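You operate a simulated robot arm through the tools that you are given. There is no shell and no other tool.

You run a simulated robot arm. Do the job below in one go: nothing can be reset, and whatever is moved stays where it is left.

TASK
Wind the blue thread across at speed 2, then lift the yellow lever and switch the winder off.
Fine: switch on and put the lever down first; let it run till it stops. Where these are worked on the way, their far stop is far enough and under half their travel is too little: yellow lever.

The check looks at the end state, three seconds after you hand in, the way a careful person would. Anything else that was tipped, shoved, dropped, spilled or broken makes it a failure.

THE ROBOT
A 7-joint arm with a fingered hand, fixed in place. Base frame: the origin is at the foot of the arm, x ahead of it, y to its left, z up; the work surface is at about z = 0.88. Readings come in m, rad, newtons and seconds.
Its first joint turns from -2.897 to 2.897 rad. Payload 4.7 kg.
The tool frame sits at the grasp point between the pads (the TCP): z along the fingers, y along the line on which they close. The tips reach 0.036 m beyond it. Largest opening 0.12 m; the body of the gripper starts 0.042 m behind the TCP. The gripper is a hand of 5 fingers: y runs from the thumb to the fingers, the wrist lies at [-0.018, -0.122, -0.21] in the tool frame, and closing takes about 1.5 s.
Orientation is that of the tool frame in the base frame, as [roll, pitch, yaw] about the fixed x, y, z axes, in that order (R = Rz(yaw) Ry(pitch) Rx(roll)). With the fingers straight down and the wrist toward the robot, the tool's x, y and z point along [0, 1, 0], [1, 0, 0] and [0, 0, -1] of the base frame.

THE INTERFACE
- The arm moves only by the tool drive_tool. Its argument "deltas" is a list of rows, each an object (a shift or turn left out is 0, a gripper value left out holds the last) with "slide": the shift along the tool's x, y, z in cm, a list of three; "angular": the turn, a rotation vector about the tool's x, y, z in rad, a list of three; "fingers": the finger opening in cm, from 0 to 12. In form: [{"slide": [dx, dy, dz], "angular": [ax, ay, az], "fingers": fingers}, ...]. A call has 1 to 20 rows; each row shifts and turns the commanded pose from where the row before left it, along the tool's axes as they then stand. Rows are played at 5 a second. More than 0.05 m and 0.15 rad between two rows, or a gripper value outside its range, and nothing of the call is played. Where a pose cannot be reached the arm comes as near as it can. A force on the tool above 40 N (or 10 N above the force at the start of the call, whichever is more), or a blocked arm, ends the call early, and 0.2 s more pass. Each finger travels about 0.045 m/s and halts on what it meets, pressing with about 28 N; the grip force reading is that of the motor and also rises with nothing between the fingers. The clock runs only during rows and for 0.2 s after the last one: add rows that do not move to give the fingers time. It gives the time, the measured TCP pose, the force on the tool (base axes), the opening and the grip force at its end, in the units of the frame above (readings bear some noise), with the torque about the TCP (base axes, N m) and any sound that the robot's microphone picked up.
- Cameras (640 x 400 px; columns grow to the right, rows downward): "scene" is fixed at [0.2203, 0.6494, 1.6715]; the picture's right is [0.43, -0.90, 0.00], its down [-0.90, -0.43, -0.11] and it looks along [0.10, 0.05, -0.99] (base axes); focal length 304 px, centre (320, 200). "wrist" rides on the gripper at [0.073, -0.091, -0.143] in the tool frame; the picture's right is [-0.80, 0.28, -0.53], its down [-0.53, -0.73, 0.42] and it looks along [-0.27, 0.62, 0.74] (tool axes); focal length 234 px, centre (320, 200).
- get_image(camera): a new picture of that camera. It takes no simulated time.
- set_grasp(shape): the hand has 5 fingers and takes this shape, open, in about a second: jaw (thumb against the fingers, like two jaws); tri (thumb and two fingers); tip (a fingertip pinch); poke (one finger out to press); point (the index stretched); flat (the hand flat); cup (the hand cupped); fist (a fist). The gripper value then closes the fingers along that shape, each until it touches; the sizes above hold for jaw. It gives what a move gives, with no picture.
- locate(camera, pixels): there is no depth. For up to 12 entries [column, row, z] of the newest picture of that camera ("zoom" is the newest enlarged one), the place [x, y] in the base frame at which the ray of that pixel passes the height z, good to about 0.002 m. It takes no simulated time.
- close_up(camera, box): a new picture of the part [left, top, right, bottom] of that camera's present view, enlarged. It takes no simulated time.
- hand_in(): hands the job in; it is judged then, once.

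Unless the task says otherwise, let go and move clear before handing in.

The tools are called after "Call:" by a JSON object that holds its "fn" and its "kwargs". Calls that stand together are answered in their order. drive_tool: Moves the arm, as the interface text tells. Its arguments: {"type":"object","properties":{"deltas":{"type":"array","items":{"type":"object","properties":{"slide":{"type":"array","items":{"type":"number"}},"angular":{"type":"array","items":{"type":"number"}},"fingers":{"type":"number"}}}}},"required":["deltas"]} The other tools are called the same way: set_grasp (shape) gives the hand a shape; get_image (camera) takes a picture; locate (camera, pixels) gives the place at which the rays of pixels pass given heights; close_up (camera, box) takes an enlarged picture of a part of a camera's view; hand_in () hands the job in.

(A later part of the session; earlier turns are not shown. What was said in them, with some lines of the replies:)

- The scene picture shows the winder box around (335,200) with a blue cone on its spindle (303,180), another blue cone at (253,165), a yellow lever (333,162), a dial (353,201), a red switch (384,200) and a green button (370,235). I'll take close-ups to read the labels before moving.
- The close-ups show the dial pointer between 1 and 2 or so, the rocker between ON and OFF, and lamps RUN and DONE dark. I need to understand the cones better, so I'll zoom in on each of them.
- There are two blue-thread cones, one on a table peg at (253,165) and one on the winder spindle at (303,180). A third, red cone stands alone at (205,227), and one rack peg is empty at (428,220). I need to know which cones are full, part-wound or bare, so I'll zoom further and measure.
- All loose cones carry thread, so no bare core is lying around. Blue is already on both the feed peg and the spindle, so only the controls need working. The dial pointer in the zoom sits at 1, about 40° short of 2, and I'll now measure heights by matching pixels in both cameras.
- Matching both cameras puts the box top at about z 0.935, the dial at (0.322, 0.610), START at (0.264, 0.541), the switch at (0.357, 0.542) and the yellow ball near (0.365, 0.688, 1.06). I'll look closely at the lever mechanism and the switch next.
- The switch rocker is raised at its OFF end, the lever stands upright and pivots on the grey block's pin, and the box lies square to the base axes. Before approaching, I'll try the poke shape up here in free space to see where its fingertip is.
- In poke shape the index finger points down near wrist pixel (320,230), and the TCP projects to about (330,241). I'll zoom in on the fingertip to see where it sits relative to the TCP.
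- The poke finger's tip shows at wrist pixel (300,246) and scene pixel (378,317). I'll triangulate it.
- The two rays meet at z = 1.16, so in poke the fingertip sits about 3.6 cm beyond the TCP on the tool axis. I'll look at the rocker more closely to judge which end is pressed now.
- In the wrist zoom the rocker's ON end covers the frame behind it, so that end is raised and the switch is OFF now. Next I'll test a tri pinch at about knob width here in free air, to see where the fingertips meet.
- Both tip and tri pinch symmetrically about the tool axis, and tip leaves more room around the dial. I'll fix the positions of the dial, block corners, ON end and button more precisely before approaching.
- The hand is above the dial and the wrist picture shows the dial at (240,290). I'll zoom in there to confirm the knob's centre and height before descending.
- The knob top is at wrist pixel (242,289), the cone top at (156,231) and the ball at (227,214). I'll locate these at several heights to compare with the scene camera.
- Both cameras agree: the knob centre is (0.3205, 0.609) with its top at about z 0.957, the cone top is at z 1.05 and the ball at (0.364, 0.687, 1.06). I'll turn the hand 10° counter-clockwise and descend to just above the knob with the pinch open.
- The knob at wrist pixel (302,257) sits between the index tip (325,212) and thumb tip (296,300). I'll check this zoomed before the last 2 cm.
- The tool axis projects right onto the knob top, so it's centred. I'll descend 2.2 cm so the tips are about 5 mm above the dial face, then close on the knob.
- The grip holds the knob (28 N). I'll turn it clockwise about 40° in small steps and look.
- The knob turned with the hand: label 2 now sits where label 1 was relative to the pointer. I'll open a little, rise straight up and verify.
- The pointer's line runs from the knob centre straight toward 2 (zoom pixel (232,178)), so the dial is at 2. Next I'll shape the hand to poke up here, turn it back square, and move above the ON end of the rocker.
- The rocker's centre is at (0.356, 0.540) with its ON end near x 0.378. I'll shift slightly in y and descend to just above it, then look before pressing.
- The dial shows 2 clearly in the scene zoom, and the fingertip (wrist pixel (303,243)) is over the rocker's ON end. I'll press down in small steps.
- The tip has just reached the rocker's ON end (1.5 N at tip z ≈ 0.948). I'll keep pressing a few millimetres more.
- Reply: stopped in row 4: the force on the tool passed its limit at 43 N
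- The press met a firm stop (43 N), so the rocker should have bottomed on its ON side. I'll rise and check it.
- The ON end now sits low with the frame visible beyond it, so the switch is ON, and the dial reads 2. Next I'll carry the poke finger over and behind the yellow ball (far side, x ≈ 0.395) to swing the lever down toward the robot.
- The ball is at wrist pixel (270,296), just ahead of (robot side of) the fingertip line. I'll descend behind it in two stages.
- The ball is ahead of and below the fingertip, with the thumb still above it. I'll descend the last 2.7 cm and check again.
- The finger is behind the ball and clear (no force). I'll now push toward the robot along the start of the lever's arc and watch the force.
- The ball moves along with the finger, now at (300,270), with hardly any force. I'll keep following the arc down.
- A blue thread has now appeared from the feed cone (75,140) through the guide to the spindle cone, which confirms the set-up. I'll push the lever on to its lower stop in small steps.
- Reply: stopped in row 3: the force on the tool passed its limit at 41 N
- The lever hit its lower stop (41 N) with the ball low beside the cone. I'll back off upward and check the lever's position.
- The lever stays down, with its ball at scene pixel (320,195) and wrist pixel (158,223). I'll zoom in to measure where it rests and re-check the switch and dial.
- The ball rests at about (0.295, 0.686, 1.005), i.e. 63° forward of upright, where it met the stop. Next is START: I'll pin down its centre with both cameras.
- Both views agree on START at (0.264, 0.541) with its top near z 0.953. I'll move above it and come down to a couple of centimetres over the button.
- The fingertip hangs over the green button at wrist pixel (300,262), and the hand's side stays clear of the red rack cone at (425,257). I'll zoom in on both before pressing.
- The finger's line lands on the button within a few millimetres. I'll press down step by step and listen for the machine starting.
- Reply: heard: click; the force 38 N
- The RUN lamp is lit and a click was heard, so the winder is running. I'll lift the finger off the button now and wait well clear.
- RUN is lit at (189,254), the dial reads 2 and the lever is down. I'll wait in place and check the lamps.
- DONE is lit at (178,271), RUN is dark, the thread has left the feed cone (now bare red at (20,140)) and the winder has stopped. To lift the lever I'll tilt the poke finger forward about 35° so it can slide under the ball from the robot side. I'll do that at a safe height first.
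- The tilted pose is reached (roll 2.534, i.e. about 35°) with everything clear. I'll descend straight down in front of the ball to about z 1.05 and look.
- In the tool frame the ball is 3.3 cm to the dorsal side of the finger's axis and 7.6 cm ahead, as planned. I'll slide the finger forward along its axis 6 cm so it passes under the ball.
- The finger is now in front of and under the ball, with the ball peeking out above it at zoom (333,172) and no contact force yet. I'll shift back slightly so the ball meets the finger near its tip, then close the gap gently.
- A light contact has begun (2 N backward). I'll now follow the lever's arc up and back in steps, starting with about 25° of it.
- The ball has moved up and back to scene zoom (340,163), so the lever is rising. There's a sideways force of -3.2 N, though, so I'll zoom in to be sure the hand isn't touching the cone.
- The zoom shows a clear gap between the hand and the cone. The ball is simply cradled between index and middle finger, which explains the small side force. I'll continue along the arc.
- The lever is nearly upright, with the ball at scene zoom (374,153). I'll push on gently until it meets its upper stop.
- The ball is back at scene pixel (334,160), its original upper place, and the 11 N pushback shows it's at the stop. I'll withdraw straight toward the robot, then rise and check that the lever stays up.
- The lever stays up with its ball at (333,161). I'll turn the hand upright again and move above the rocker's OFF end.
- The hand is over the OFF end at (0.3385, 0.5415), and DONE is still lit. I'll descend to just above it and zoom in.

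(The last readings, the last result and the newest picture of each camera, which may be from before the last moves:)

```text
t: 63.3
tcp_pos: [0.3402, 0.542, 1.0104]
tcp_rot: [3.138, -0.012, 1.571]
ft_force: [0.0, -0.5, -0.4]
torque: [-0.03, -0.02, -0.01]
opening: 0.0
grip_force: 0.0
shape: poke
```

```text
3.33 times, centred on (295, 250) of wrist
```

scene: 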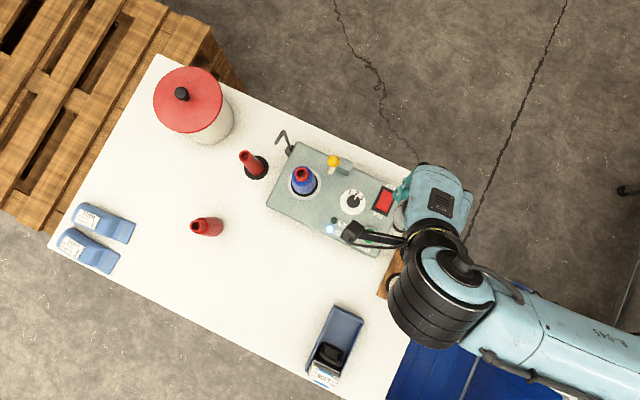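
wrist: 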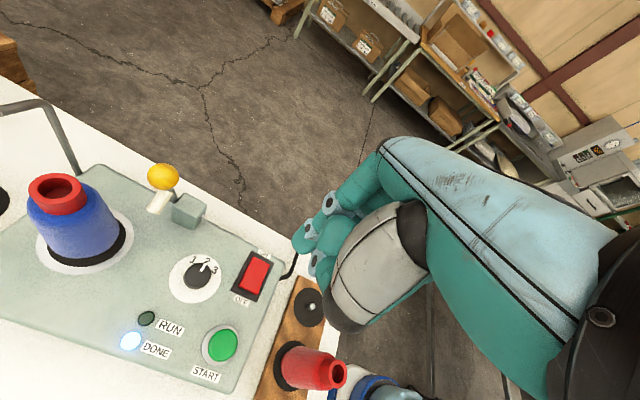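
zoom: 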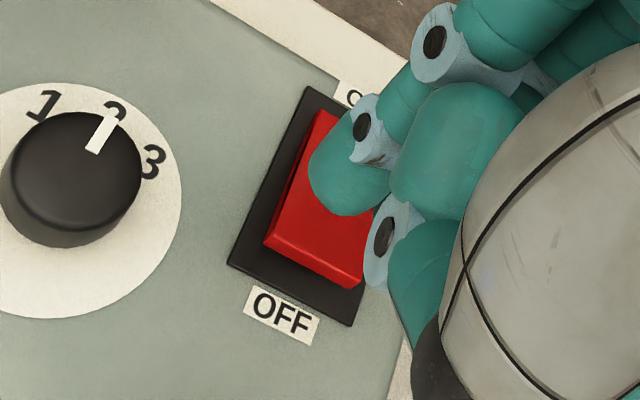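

The finger's line meets the rocker about 1 cm inside its OFF edge. I'll shift 3 mm toward the edge and press in small steps.

Call:
{"fn": "drive_tool", "kwargs": {"deltas": [{"slide": [0, -0.3, 1.0]}, {"slide": [0, 0, 0.6]}, {"slide": [0, 0, 0.3]}, {"slide": [0, 0, 0.3]}, {"slide": [0, 0, 0.3]}, {"slide": [0, 0, 0.25]}]}}

Call:
{"fn": "close_up", "kwargs": {"camera": "wrist", "box": [170, 190, 360, 340]}}

```text
t: 64.7
tcp_pos: [0.3362, 0.542, 0.9843]
tcp_rot: [3.134, -0.015, 1.569]
ft_force: [0.4, -0.9, 6.5]
torque: [-0.03, -0.02, -0.04]
opening: 0.0
grip_force: 0.1
shape: poke
```

```text
2.67 times, centred on (265, 265) of wrist
```

zoom: 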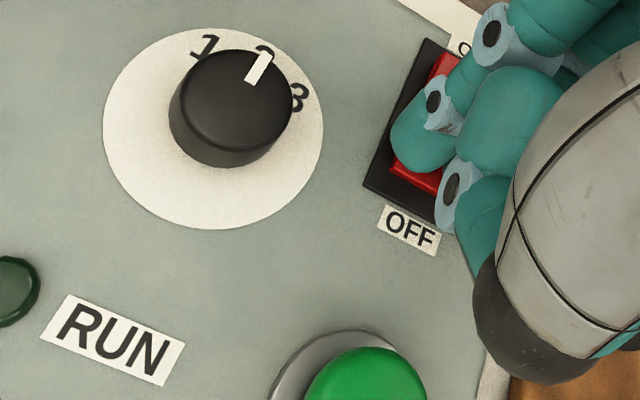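

The force is rising (6.5 N at tip z ≈ 0.948). I'll press a few millimetres more to the firm stop, as with the ON side.

Call:
{"fn": "drive_tool", "kwargs": {"deltas": [{"slide": [0, 0, 0.25]}, {"slide": [0, 0, 0.25]}, {}]}}

Call:
{"fn": "drive_tool", "kwargs": {"deltas": [{"slide": [0, 0, -1.0]}, {"slide": [0, 0, -3]}, {"slide": [0, 0, -4]}, {"slide": [0, 0, -4]}, {"slide": [0, 0, -3]}, {}]}}

Call:
{"fn": "get_image", "kwargs": {"camera": "wrist"}}

Call:
{"fn": "close_up", "kwargs": {"camera": "wrist", "box": [200, 230, 310, 340]}}

```text
t: 65.4
tcp_pos: [0.3367, 0.5435, 0.984]
tcp_rot: [3.134, -0.025, 1.57]
ft_force: [1.6, 1.5, 9.3]
torque: [0.02, -0.11, 0.03]
opening: 0.0001
grip_force: 0.0
shape: poke
stopped in row 3: the force on the tool passed its limit at 42 N (the readings are from after the stop); the commanded pose is now the measured one
```

```text
t: 66.8
tcp_pos: [0.3368, 0.539, 1.1334]
tcp_rot: [3.135, -0.021, 1.569]
ft_force: [0.3, 0.5, -0.4]
torque: [0.0, 0.0, -0.02]
opening: 0.0
grip_force: 0.1
shape: poke
```

```text
taken
```

wrist: 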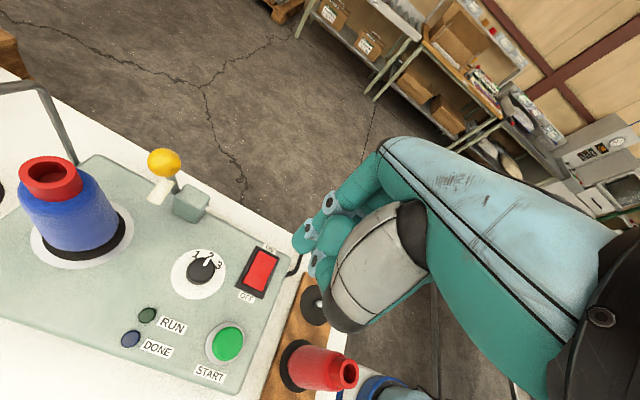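

```text
3.64 times, centred on (255, 285) of wrist
```

zoom: 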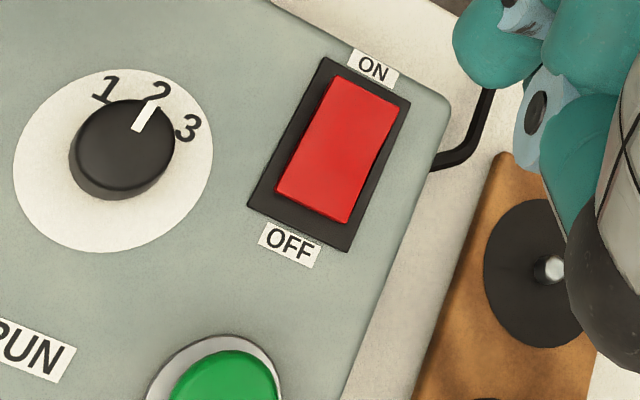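

The DONE lamp has gone out and the rocker's OFF end is down, so the winder is off, with the lever up. I'll raise the hand, move it clear toward its start position and check the whole scene.

Call:
{"fn": "drive_tool", "kwargs": {"deltas": [{"slide": [0, 0, -3]}, {"slide": [0, 0, -3]}, {"slide": [-0.9, -4, 0]}, {"slide": [-0.9, -4, 0]}, {"slide": [-0.9, -4, 0]}, {"slide": [-0.9, -4, 0]}, {"slide": [-0.9, -4, 0]}, {}]}}

Call:
{"fn": "get_image", "kwargs": {"camera": "scene"}}

Call:
{"fn": "close_up", "kwargs": {"camera": "scene", "box": [230, 120, 430, 260]}}

Call:
{"fn": "get_image", "kwargs": {"camera": "wrist"}}

Call:
{"fn": "close_up", "kwargs": {"camera": "wrist", "box": [130, 50, 310, 230]}}

```text
t: 68.6
tcp_pos: [0.1339, 0.4963, 1.1898]
tcp_rot: [3.133, -0.021, 1.569]
ft_force: [0.3, -0.4, -0.3]
torque: [-0.01, 0.0, 0.02]
opening: 0.0
grip_force: 0.0
shape: poke
```

```text
taken
```

scene: 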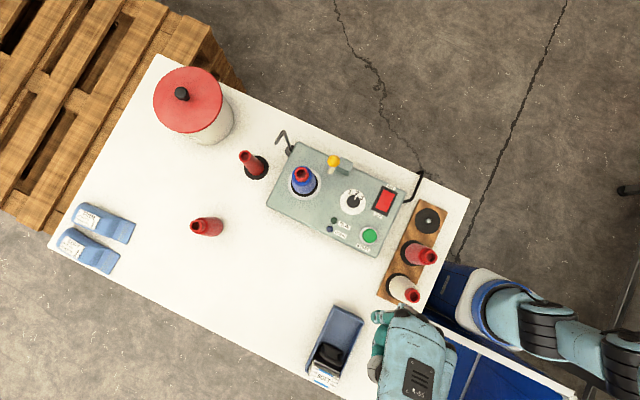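

```text
2.86 times, centred on (330, 190) of scene
```

zoom: 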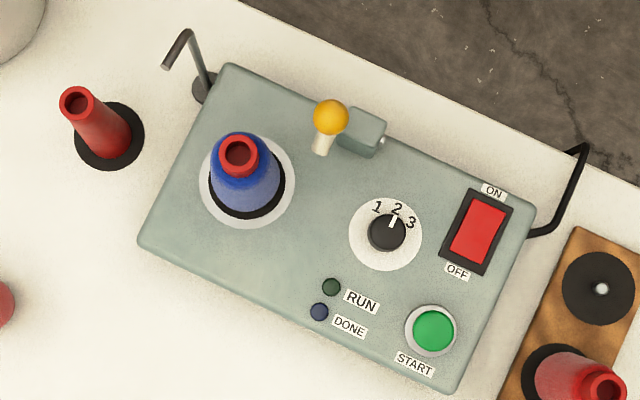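

```text
taken
```

wrist: 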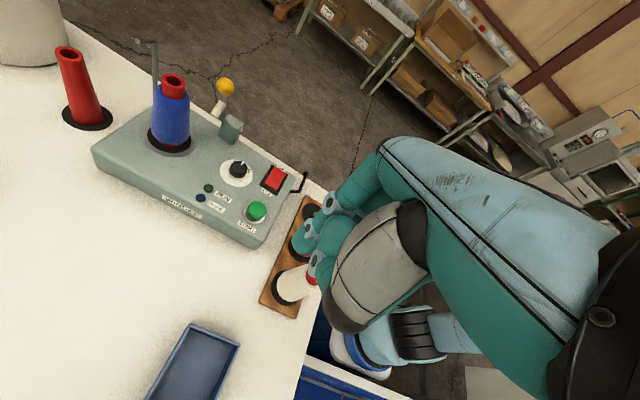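

```text
2.22 times, centred on (220, 140) of wrist
```

zoom: 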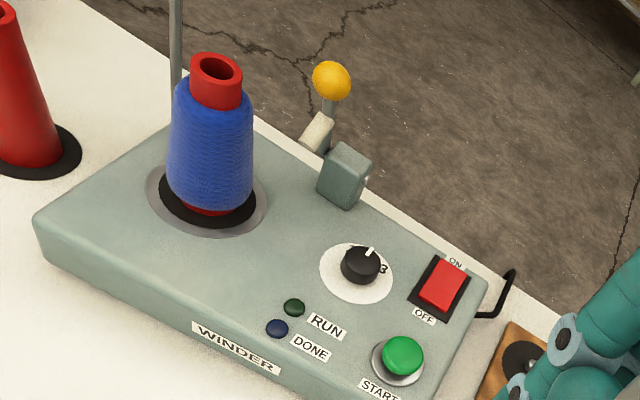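

The final pictures show the dial at 2, the lever up with its ball at (331,117) in the scene zoom, the rocker at OFF and both lamps dark. The feed cone is bare, the spindle cone holds the blue thread, and all other objects are where they were. The hand is clear, so I'm handing in.

Call:
{"fn": "hand_in", "kwargs": {}}

```text
The job is handed in.
```

The blue thread is wound across at speed 2, the yellow lever is up at its stop, and the winder is off. I've handed the job in but haven't seen the result of the check.

- **Set-up:** I turned the dial from 1 to 2, switched on, and pushed the lever down to its lower stop. The blue thread then appeared, running from the feed cone through the guide to the spindle cone.
- **Run:** I pressed START and the RUN lamp lit. The winder ran until it stopped on its own with DONE lit. The feed cone was left bare and the thread is on the spindle cone.
- **Finish:** I lifted the lever back to its upper stop and pressed the switch to OFF, and both lamps went dark.

The last pictures show every other object where it started, with the hand moved well clear.
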